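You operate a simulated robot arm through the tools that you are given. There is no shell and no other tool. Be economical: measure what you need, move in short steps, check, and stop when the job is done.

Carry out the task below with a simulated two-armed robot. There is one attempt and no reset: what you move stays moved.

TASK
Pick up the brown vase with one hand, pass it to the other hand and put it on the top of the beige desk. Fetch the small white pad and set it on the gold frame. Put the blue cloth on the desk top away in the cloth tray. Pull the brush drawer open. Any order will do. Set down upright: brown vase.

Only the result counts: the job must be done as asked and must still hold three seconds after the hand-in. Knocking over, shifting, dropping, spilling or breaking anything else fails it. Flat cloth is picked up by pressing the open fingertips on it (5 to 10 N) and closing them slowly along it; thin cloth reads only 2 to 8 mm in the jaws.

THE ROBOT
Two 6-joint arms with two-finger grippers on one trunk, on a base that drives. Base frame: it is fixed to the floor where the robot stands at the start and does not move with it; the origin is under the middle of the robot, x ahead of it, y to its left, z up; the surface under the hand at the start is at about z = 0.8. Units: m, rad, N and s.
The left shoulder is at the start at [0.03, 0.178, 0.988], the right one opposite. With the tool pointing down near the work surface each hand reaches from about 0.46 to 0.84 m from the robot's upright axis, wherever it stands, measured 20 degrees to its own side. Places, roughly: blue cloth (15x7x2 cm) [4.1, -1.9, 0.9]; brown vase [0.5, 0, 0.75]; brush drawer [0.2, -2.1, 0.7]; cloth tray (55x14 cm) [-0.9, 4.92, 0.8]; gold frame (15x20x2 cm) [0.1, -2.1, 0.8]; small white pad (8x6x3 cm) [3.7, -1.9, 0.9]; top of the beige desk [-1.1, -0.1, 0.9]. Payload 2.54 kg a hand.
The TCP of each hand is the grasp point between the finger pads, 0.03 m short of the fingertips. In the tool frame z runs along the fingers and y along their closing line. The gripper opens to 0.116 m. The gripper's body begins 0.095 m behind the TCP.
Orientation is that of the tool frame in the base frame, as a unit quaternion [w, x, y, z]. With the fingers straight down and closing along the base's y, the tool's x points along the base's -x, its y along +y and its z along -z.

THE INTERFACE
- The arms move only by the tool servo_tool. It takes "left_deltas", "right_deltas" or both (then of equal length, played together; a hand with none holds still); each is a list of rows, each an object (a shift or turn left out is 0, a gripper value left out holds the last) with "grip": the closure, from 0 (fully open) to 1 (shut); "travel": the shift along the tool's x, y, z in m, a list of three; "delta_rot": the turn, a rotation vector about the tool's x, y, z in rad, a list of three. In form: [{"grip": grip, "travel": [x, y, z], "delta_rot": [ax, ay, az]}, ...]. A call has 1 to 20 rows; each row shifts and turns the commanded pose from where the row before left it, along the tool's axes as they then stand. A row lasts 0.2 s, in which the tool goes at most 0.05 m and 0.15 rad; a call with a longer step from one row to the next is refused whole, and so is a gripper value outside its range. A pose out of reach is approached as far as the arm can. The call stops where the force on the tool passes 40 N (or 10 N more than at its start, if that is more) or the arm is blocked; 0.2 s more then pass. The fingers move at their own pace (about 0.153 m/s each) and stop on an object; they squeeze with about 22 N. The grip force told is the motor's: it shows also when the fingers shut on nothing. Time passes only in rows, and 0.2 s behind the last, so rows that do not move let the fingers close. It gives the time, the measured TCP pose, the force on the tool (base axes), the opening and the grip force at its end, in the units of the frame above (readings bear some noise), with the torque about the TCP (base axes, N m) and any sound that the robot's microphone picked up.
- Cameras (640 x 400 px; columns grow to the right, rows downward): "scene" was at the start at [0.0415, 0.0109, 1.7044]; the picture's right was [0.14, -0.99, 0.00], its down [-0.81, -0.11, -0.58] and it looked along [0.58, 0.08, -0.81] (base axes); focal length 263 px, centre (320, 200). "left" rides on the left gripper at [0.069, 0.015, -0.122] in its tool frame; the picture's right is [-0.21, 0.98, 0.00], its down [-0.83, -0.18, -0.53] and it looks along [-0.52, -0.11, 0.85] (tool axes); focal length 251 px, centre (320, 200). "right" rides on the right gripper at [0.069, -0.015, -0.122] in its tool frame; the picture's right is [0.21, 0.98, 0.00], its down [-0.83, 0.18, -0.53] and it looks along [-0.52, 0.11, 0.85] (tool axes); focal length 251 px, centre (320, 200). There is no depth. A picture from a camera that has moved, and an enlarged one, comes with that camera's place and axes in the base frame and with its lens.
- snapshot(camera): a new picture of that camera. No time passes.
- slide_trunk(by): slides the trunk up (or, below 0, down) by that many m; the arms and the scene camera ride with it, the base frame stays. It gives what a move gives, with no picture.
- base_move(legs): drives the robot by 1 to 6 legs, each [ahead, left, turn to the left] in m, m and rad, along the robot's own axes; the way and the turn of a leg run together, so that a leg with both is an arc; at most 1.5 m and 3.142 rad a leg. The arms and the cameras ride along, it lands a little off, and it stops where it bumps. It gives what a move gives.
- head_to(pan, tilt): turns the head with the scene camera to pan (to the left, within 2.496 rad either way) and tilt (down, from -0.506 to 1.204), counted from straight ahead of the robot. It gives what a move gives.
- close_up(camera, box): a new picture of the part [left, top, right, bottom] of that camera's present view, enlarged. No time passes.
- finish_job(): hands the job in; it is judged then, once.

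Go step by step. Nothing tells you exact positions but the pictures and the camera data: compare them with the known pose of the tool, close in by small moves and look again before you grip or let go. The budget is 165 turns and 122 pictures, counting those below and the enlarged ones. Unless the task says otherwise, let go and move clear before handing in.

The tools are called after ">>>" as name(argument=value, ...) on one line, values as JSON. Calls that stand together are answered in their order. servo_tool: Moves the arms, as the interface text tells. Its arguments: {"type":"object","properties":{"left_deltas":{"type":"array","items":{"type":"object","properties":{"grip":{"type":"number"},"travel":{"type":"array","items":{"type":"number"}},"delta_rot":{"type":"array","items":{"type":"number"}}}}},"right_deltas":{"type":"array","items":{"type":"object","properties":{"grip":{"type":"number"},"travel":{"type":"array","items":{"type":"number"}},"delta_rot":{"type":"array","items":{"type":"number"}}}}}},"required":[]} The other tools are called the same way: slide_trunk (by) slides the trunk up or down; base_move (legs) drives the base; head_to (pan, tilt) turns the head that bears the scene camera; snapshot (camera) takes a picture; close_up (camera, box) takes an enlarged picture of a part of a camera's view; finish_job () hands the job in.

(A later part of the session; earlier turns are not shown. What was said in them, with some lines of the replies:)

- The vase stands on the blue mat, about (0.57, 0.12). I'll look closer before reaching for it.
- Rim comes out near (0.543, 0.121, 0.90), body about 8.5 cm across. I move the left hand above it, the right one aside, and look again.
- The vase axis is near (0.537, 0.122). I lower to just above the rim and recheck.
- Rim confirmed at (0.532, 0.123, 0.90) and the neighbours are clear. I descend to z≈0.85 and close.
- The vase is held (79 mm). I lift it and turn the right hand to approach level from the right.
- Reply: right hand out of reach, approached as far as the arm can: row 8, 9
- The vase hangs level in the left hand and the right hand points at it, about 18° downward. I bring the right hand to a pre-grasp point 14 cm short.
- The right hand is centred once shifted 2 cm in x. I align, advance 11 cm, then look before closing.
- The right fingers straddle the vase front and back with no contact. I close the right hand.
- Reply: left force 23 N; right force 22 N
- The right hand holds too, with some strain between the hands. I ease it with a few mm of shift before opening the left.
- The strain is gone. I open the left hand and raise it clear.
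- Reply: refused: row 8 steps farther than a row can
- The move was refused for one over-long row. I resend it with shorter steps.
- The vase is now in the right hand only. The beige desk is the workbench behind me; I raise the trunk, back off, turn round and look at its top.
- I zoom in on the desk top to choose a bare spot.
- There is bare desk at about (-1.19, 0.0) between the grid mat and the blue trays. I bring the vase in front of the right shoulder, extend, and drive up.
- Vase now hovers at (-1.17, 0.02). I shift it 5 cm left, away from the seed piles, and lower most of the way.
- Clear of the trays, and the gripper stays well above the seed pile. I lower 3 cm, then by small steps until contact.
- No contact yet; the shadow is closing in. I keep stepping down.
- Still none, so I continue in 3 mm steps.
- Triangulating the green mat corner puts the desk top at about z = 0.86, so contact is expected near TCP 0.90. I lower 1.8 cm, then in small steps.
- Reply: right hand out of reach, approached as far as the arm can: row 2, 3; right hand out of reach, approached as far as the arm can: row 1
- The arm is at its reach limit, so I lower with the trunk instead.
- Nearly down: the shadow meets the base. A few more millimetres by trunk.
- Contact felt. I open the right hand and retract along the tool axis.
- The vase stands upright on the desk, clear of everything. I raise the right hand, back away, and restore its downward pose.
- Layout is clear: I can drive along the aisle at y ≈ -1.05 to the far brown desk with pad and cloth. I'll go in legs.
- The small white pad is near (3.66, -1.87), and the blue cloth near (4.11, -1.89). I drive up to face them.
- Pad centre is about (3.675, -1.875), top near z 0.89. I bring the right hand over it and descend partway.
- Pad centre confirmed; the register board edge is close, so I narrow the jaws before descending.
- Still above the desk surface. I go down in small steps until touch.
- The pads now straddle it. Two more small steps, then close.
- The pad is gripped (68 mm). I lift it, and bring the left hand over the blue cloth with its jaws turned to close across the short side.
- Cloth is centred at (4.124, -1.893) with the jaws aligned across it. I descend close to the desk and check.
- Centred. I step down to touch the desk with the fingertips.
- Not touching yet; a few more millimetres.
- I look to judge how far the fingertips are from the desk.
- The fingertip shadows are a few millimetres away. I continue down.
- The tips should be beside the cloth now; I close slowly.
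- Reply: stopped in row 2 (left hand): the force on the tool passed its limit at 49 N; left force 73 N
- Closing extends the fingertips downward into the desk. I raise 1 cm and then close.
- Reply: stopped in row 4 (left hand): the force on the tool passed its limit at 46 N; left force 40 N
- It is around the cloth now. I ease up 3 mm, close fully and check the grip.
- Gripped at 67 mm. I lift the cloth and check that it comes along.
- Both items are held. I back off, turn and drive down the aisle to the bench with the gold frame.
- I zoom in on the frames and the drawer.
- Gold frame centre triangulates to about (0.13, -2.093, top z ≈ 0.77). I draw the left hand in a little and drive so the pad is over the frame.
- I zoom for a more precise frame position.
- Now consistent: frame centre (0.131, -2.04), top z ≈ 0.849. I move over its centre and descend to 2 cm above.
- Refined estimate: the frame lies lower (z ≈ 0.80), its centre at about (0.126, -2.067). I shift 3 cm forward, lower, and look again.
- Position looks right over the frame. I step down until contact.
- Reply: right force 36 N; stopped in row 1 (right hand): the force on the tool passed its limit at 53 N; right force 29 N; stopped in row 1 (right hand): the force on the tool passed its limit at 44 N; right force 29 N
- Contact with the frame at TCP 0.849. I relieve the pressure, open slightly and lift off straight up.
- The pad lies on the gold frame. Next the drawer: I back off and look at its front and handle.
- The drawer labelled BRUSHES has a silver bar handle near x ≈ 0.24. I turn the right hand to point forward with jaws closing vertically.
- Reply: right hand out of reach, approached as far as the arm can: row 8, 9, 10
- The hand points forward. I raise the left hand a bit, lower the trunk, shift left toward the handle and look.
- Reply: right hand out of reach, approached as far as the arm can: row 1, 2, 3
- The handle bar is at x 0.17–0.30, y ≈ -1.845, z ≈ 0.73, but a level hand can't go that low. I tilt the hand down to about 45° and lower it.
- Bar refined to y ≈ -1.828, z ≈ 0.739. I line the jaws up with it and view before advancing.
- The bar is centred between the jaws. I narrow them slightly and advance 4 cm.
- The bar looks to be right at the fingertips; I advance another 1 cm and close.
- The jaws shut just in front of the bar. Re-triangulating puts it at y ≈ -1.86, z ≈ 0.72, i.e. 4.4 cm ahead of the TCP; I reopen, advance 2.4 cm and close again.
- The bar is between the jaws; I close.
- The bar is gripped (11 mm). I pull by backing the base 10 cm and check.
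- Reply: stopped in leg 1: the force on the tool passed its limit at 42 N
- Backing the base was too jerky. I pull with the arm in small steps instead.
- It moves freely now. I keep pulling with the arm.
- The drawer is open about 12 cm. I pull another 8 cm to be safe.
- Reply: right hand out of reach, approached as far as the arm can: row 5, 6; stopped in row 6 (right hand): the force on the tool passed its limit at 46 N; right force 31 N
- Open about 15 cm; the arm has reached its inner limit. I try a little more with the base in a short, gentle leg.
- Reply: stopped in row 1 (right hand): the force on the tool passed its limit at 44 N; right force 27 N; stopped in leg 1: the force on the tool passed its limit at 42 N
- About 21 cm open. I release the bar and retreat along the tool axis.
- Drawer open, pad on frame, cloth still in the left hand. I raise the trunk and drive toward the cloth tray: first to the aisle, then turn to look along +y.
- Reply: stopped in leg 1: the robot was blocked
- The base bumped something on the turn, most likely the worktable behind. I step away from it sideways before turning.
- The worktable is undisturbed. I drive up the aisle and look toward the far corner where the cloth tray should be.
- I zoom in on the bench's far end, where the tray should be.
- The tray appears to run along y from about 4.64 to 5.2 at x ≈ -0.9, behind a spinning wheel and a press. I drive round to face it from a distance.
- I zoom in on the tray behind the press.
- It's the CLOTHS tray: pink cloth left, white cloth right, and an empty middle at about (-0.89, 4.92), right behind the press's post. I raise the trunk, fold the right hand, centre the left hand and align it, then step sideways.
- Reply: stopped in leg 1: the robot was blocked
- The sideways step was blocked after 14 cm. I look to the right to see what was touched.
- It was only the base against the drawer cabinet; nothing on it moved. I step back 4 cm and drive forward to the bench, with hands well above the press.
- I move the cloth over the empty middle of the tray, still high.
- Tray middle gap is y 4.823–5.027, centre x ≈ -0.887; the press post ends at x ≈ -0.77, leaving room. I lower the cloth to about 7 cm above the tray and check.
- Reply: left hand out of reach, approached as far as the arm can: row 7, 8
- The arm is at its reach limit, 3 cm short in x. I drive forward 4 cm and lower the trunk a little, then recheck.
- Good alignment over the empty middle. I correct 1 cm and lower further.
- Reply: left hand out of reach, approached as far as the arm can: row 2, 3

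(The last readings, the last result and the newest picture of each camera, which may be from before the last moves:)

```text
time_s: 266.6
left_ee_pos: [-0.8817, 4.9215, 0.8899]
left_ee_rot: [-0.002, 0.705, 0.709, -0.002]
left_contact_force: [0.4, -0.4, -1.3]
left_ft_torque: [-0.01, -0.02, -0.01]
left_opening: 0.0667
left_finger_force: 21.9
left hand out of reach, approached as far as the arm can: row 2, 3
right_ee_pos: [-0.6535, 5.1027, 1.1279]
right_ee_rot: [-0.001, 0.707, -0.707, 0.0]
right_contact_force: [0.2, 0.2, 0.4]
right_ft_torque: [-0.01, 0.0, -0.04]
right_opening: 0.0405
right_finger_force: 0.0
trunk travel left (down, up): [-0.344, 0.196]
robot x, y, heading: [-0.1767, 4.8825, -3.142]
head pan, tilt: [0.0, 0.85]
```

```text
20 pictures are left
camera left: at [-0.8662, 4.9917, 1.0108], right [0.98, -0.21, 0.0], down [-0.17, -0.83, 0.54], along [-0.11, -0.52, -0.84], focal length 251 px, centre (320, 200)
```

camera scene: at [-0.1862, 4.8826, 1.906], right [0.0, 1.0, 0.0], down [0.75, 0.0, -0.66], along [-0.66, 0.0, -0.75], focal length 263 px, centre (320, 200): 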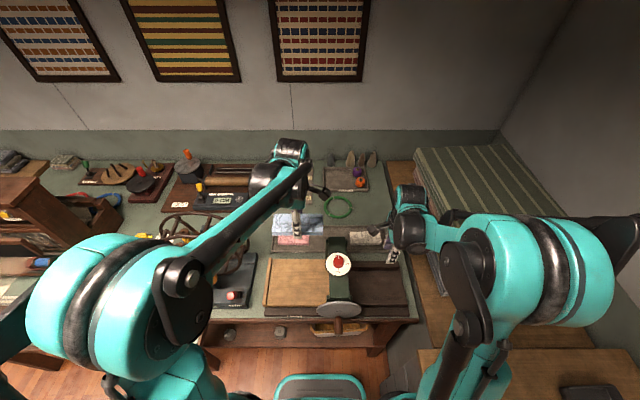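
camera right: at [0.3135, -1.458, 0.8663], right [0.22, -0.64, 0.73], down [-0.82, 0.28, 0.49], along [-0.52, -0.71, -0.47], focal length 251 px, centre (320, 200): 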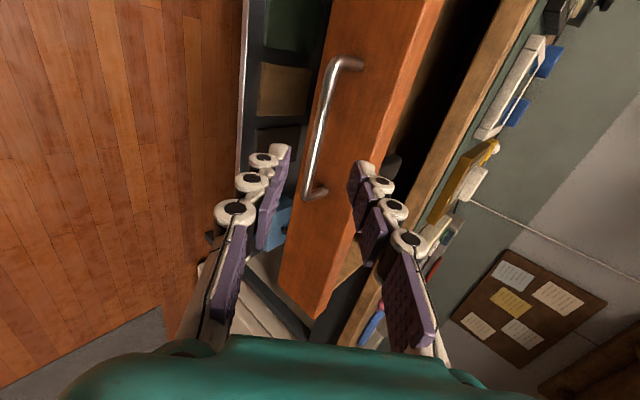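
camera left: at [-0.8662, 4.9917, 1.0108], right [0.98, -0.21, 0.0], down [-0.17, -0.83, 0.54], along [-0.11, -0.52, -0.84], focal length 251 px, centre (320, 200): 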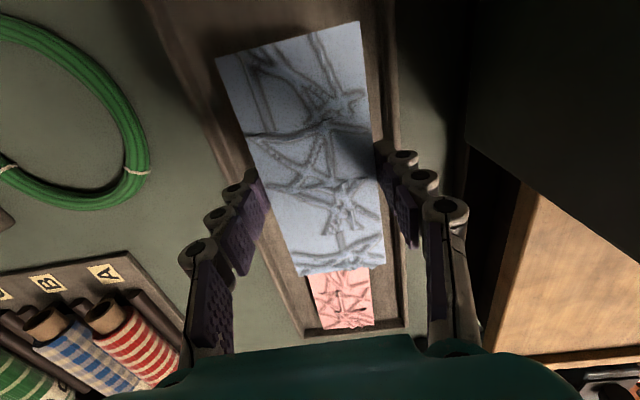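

Only 3 cm remain; I lower with the trunk.

>>> slide_trunk(by=-0.02)

>>> snapshot(camera="left")

```text
time_s: 267.3
left_ee_pos: [-0.8819, 4.9218, 0.8695]
left_ee_rot: [-0.002, 0.704, 0.71, -0.001]
left_contact_force: [-0.5, 0.6, -0.2]
left_ft_torque: [0.04, 0.01, 0.02]
left_opening: 0.0672
left_finger_force: 22.2
right_ee_pos: [-0.6531, 5.1021, 1.1079]
right_ee_rot: [-0.001, 0.708, -0.706, 0.0]
right_contact_force: [-0.3, -1.0, -0.2]
right_ft_torque: [-0.03, 0.02, -0.01]
right_opening: 0.0408
right_finger_force: 0.1
trunk travel left (down, up): [-0.324, 0.216]
robot x, y, heading: [-0.1784, 4.8801, -3.14]
head pan, tilt: [0.0, 0.85]
```

```text
19 pictures are left
camera left: at [-0.8661, 4.9914, 0.991], right [0.98, -0.21, 0.0], down [-0.17, -0.83, 0.54], along [-0.12, -0.52, -0.84], focal length 251 px, centre (320, 200)
```

left: 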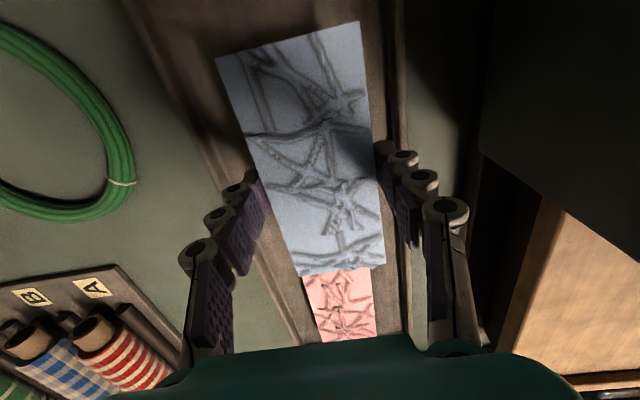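

A few more millimetres, watching for contact.

>>> slide_trunk(by=-0.007)

>>> slide_trunk(by=-0.004)

>>> slide_trunk(by=-0.004)

```text
time_s: 267.9
left_ee_pos: [-0.8816, 4.9224, 0.863]
left_ee_rot: [-0.002, 0.705, 0.71, -0.002]
left_contact_force: [-0.6, 0.2, -0.7]
left_ft_torque: [0.0, -0.03, 0.0]
left_opening: 0.0672
left_finger_force: 21.6
right_ee_pos: [-0.6522, 5.1022, 1.101]
right_ee_rot: [-0.002, 0.707, -0.707, 0.0]
right_contact_force: [-1.0, -0.2, -0.3]
right_ft_torque: [0.01, 0.02, 0.01]
right_opening: 0.0407
right_finger_force: 0.1
trunk travel left (down, up): [-0.317, 0.223]
robot x, y, heading: [-0.1769, 4.8818, -3.139]
head pan, tilt: [0.0, 0.85]
```

```text
time_s: 268.4
left_ee_pos: [-0.8819, 4.9222, 0.8597]
left_ee_rot: [-0.001, 0.705, 0.709, -0.002]
left_contact_force: [0.2, 0.1, -1.2]
left_ft_torque: [0.0, 0.0, 0.01]
left_opening: 0.0672
left_finger_force: 21.9
right_ee_pos: [-0.6523, 5.1016, 1.0973]
right_ee_rot: [-0.002, 0.708, -0.706, -0.001]
right_contact_force: [0.3, 1.2, 0.2]
right_ft_torque: [0.01, 0.0, 0.02]
right_opening: 0.0407
right_finger_force: 0.1
trunk travel left (down, up): [-0.313, 0.227]
robot x, y, heading: [-0.1801, 4.8824, -3.134]
head pan, tilt: [0.0, 0.85]
```

```text
time_s: 268.9
left_ee_pos: [-0.8811, 4.9218, 0.8542]
left_ee_rot: [-0.001, 0.705, 0.709, -0.001]
left_contact_force: [0.5, 0.1, -0.3]
left_ft_torque: [0.03, -0.01, -0.02]
left_opening: 0.0673
left_finger_force: 22.4
right_ee_pos: [-0.653, 5.1028, 1.0927]
right_ee_rot: [-0.002, 0.708, -0.706, -0.001]
right_contact_force: [-1.2, 0.8, -0.2]
right_ft_torque: [-0.04, -0.02, -0.03]
right_opening: 0.0406
right_finger_force: 0.0
trunk travel left (down, up): [-0.309, 0.231]
robot x, y, heading: [-0.1781, 4.8829, -3.138]
head pan, tilt: [0.0, 0.85]
```

No contact yet; I continue.

>>> slide_trunk(by=-0.004)

>>> slide_trunk(by=-0.004)

>>> snapshot(camera="left")

```text
time_s: 269.5
left_ee_pos: [-0.8821, 4.9219, 0.8517]
left_ee_rot: [-0.001, 0.704, 0.71, -0.001]
left_contact_force: [0.1, -0.2, 0.1]
left_ft_torque: [-0.01, 0.01, -0.01]
left_opening: 0.0673
left_finger_force: 22.4
right_ee_pos: [-0.6532, 5.1021, 1.0887]
right_ee_rot: [-0.001, 0.707, -0.707, -0.001]
right_contact_force: [-0.3, 0.8, 0.1]
right_ft_torque: [0.0, 0.04, -0.03]
right_opening: 0.0406
right_finger_force: 0.1
trunk travel left (down, up): [-0.305, 0.235]
robot x, y, heading: [-0.1774, 4.8791, -3.142]
head pan, tilt: [0.0, 0.85]
```

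```text
time_s: 270.0
left_ee_pos: [-0.8829, 4.9228, 0.8461]
left_ee_rot: [-0.001, 0.705, 0.71, -0.002]
left_contact_force: [0.5, 0.7, -0.8]
left_ft_torque: [-0.01, -0.02, 0.01]
left_opening: 0.0671
left_finger_force: 22.2
right_ee_pos: [-0.6529, 5.103, 1.0843]
right_ee_rot: [-0.002, 0.708, -0.707, -0.001]
right_contact_force: [-0.7, -0.1, -0.5]
right_ft_torque: [0.0, 0.0, 0.02]
right_opening: 0.0403
right_finger_force: 0.0
trunk travel left (down, up): [-0.301, 0.239]
robot x, y, heading: [-0.1722, 4.8856, -3.142]
head pan, tilt: [0.0, 0.85]
```

```text
18 pictures are left
camera left: at [-0.8663, 4.9914, 0.9678], right [0.98, -0.21, 0.0], down [-0.17, -0.83, 0.54], along [-0.11, -0.52, -0.84], focal length 251 px, centre (320, 200)
```

left: 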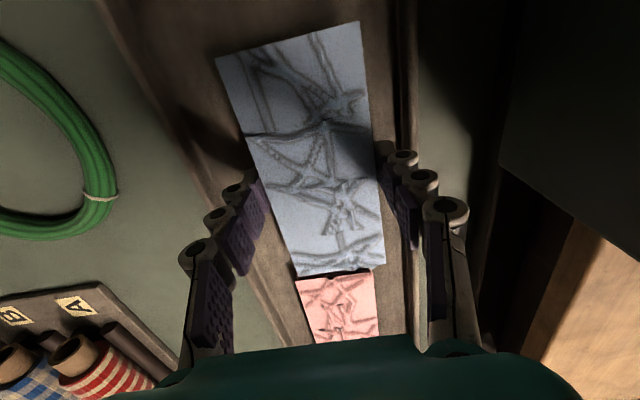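

The pink cloth's apparent size suggests up to 2 cm still to go. I keep lowering in steps.

>>> slide_trunk(by=-0.006)

>>> slide_trunk(by=-0.004)

>>> slide_trunk(by=-0.004)

```text
time_s: 270.5
left_ee_pos: [-0.882, 4.9214, 0.8424]
left_ee_rot: [-0.002, 0.705, 0.709, -0.001]
left_contact_force: [0.2, 0.1, -0.4]
left_ft_torque: [0.05, -0.01, 0.03]
left_opening: 0.0673
left_finger_force: 22.1
right_ee_pos: [-0.6525, 5.103, 1.0789]
right_ee_rot: [-0.002, 0.708, -0.706, -0.001]
right_contact_force: [-0.6, -0.2, 0.1]
right_ft_torque: [-0.03, -0.02, -0.03]
right_opening: 0.0407
right_finger_force: 0.0
trunk travel left (down, up): [-0.295, 0.245]
robot x, y, heading: [-0.1787, 4.8816, -3.136]
head pan, tilt: [0.0, 0.85]
```

```text
time_s: 271.1
left_ee_pos: [-0.8808, 4.9237, 0.8376]
left_ee_rot: [-0.001, 0.705, 0.709, -0.003]
left_contact_force: [-0.1, 1.0, -0.2]
left_ft_torque: [-0.01, 0.02, 0.02]
left_opening: 0.0673
left_finger_force: 21.7
right_ee_pos: [-0.6531, 5.1013, 1.0746]
right_ee_rot: [-0.002, 0.708, -0.707, -0.001]
right_contact_force: [0.0, -0.1, 0.0]
right_ft_torque: [0.02, 0.01, -0.01]
right_opening: 0.0403
right_finger_force: 0.1
trunk travel left (down, up): [-0.291, 0.249]
robot x, y, heading: [-0.1769, 4.8809, -3.143]
head pan, tilt: [0.0, 0.85]
```

```text
time_s: 271.6
left_ee_pos: [-0.8817, 4.9208, 0.8341]
left_ee_rot: [-0.002, 0.704, 0.71, -0.003]
left_contact_force: [-0.4, 0.5, 8.5]
left_ft_torque: [-0.04, -0.27, 0.0]
left_opening: 0.067
left_finger_force: 21.6
right_ee_pos: [-0.6518, 5.1012, 1.0714]
right_ee_rot: [-0.002, 0.708, -0.706, -0.001]
right_contact_force: [-0.6, 0.7, -0.5]
right_ft_torque: [-0.03, 0.03, -0.01]
right_opening: 0.0407
right_finger_force: 0.0
trunk travel left (down, up): [-0.287, 0.253]
robot x, y, heading: [-0.1765, 4.8825, -3.137]
head pan, tilt: [0.0, 0.85]
```

Contact (8.5 N). I check, then open just enough to free the cloth.

>>> close_up(camera="scene", box=[240, 150, 432, 270])

>>> servo_tool(left_deltas=[{"grip": 0.38}, {"grip": 0.34}, {"grip": 0.33}, {}])

>>> snapshot(camera="left")

```text
3.33 times, centred on (336, 210) of scene
camera zoom: at [-0.225, 4.8825, 1.7991], right [0.0, 1.0, 0.0], down [0.75, 0.0, -0.66], along [-0.66, 0.0, -0.75], focal length 876 px, centre (267, 167)
```

zoom: 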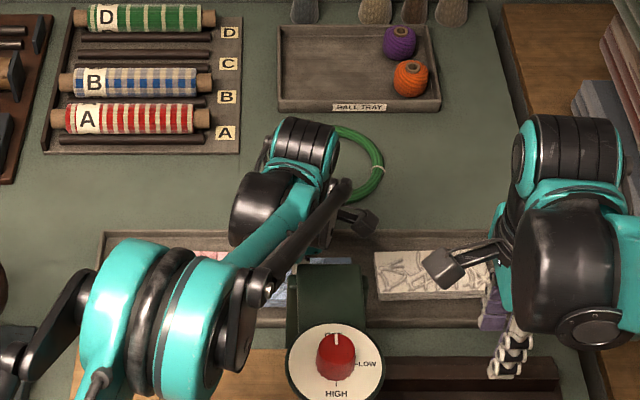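

```text
time_s: 272.6
left_ee_pos: [-0.8824, 4.9229, 0.8331]
left_ee_rot: [-0.001, 0.705, 0.709, -0.002]
left_contact_force: [-0.1, 0.1, 0.0]
left_ft_torque: [-0.02, 0.0, 0.0]
left_opening: 0.0779
left_finger_force: 0.0
right_ee_pos: [-0.653, 5.1007, 1.0704]
right_ee_rot: [-0.002, 0.708, -0.707, -0.001]
right_contact_force: [1.2, -0.2, 0.0]
right_ft_torque: [-0.01, 0.01, 0.03]
right_opening: 0.0407
right_finger_force: 0.0
trunk travel left (down, up): [-0.287, 0.253]
robot x, y, heading: [-0.1759, 4.8791, -3.14]
head pan, tilt: [0.0, 0.85]
```

```text
16 pictures are left
camera left: at [-0.8663, 4.9915, 0.9538], right [0.98, -0.21, 0.0], down [-0.17, -0.83, 0.54], along [-0.11, -0.52, -0.84], focal length 251 px, centre (320, 200)
```

left: 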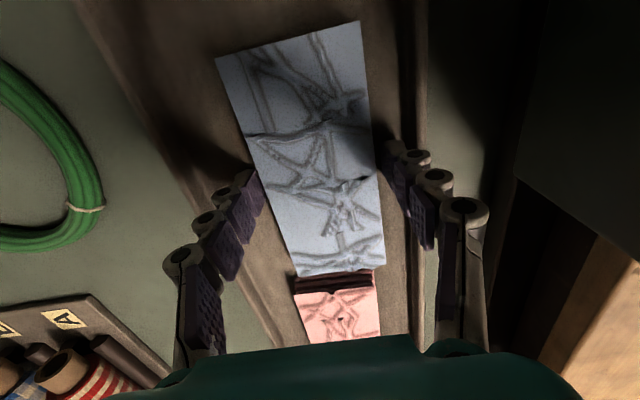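

The cloth rests in the tray between its neighbours. I raise everything straight up with the trunk and back off.

>>> slide_trunk(by=0.05)

>>> slide_trunk(by=0.2)

>>> base_move(legs=[[-0.35, 0, 0]])

>>> snapshot(camera="scene")

>>> close_up(camera="scene", box=[240, 140, 432, 260])

```text
time_s: 273.5
left_ee_pos: [-0.8826, 4.9223, 0.8833]
left_ee_rot: [-0.001, 0.705, 0.709, -0.002]
left_contact_force: [0.1, 0.9, -0.2]
left_ft_torque: [-0.01, -0.03, -0.01]
left_opening: 0.0779
left_finger_force: 0.1
right_ee_pos: [-0.6529, 5.1024, 1.12]
right_ee_rot: [-0.002, 0.708, -0.706, -0.001]
right_contact_force: [0.2, 1.0, 0.4]
right_ft_torque: [0.0, 0.0, 0.03]
right_opening: 0.0406
right_finger_force: 0.1
trunk travel left (down, up): [-0.337, 0.203]
robot x, y, heading: [-0.1757, 4.8803, -3.14]
head pan, tilt: [0.0, 0.85]
```

```text
time_s: 275.7
left_ee_pos: [-0.8823, 4.9225, 1.0807]
left_ee_rot: [-0.001, 0.705, 0.71, -0.003]
left_contact_force: [0.2, 0.3, 0.5]
left_ft_torque: [0.01, 0.0, -0.02]
left_opening: 0.0779
left_finger_force: 0.0
right_ee_pos: [-0.6535, 5.1016, 1.321]
right_ee_rot: [-0.002, 0.707, -0.707, 0.0]
right_contact_force: [0.6, -0.3, -0.3]
right_ft_torque: [0.04, 0.01, 0.0]
right_opening: 0.0405
right_finger_force: 0.1
trunk travel left (down, up): [-0.537, 0.003]
robot x, y, heading: [-0.1762, 4.8835, -3.145]
head pan, tilt: [0.0, 0.85]
```

```text
time_s: 277.9
left_ee_pos: [-0.5373, 4.9218, 1.0827]
left_ee_rot: [-0.001, 0.704, 0.71, -0.002]
left_contact_force: [0.0, 0.7, -0.4]
left_ft_torque: [0.0, 0.0, -0.01]
left_opening: 0.0777
left_finger_force: 0.0
right_ee_pos: [-0.3085, 5.1023, 1.3205]
right_ee_rot: [-0.001, 0.708, -0.706, 0.0]
right_contact_force: [-0.5, 0.5, 0.2]
right_ft_torque: [-0.03, 0.01, 0.01]
right_opening: 0.0406
right_finger_force: 0.1
trunk travel left (down, up): [-0.537, 0.003]
robot x, y, heading: [0.1704, 4.8828, -3.134]
head pan, tilt: [0.0, 0.85]
```

```text
15 pictures are left
camera scene: at [0.1191, 4.8834, 2.049], right [0.0, 1.0, 0.0], down [0.75, 0.0, -0.66], along [-0.66, 0.0, -0.75], focal length 263 px, centre (320, 200)
```

scene: 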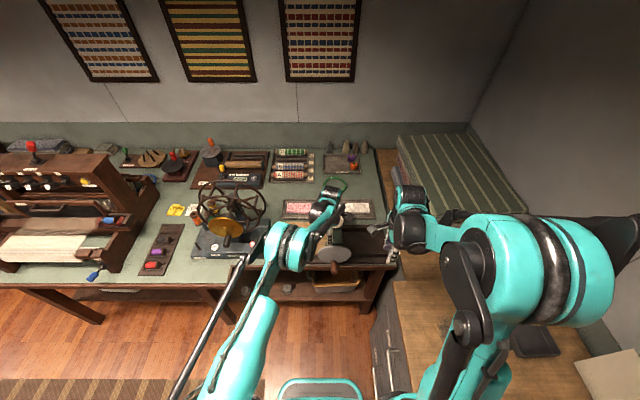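

```text
3.33 times, centred on (336, 200) of scene
camera zoom: at [0.1191, 4.8834, 2.049], right [0.0, 1.0, 0.0], down [0.75, 0.0, -0.66], along [-0.66, 0.0, -0.75], focal length 876 px, centre (267, 200)
```

zoom: 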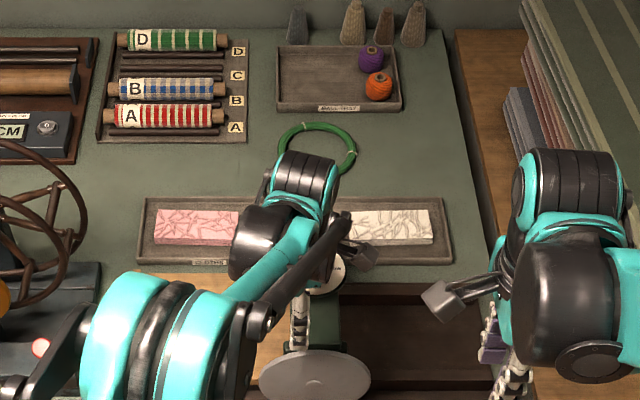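

I back off further to see that cloth, tray and press are all in order.

>>> base_move(legs=[[-0.4, 0.1, 0]])

>>> head_to(pan=0, tilt=0.65)

>>> close_up(camera="scene", box=[270, 150, 430, 250])

```text
time_s: 280.5
left_ee_pos: [-0.1396, 4.8229, 1.082]
left_ee_rot: [0.0, 0.704, 0.71, -0.002]
left_contact_force: [-0.5, 0.0, 1.2]
left_ft_torque: [-0.01, 0.04, 0.01]
left_opening: 0.0777
left_finger_force: 0.1
right_ee_pos: [0.089, 5.003, 1.321]
right_ee_rot: [-0.002, 0.709, -0.706, -0.001]
right_contact_force: [0.8, 0.5, -0.4]
right_ft_torque: [0.02, -0.03, 0.03]
right_opening: 0.0406
right_finger_force: 0.0
trunk travel left (down, up): [-0.537, 0.003]
robot x, y, heading: [0.5665, 4.7796, -3.142]
head pan, tilt: [0.0, 0.85]
```

```text
time_s: 281.2
left_ee_pos: [-0.1391, 4.8224, 1.0826]
left_ee_rot: [-0.001, 0.704, 0.71, -0.002]
left_contact_force: [-0.1, -0.5, 0.6]
left_ft_torque: [-0.01, 0.03, 0.04]
left_opening: 0.0778
left_finger_force: 0.0
right_ee_pos: [0.0907, 5.0027, 1.3217]
right_ee_rot: [-0.002, 0.708, -0.706, 0.0]
right_contact_force: [0.4, 0.5, -0.4]
right_ft_torque: [0.0, 0.01, 0.0]
right_opening: 0.0407
right_finger_force: 0.1
trunk travel left (down, up): [-0.537, 0.003]
robot x, y, heading: [0.5682, 4.7844, -3.136]
head pan, tilt: [0.0, 0.649]
```

```text
4.00 times, centred on (350, 200) of scene
camera zoom: at [0.5104, 4.7838, 2.0656], right [0.0, 1.0, 0.0], down [0.6, 0.0, -0.8], along [-0.8, 0.0, -0.6], focal length 1051 px, centre (200, 200)
```

zoom: 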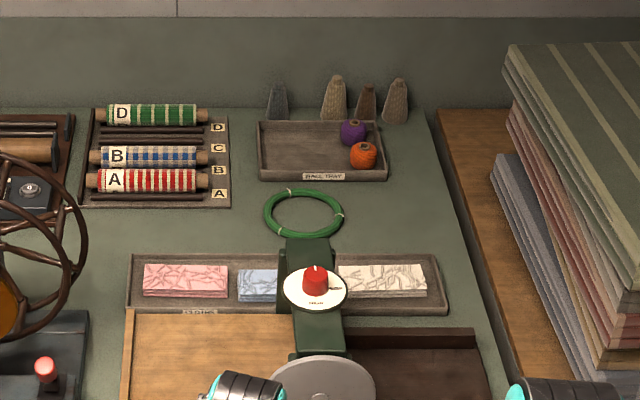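

All four parts are done: the cloth sits in the CLOTHS tray with the press untouched, the vase was upright on the desk when last seen, the pad is on the frame and the drawer is open. I hand in.

>>> finish_job()

```text
The job is handed in.
```

I've handed the job in with all four parts done:

- **Brown vase:** passed from the left hand to the right and set upright on the beige desk.
- **White pad:** set inside the gold frame.
- **Blue cloth:** put in the empty middle of the cloth tray.
- **Brush drawer:** pulled open about 21 cm.

I last saw the vase just after setting it down and didn't look at it again before handing in. The base bumped twice while driving, once probably against the worktable and once against the drawer cabinet. Nothing looked shifted either time.
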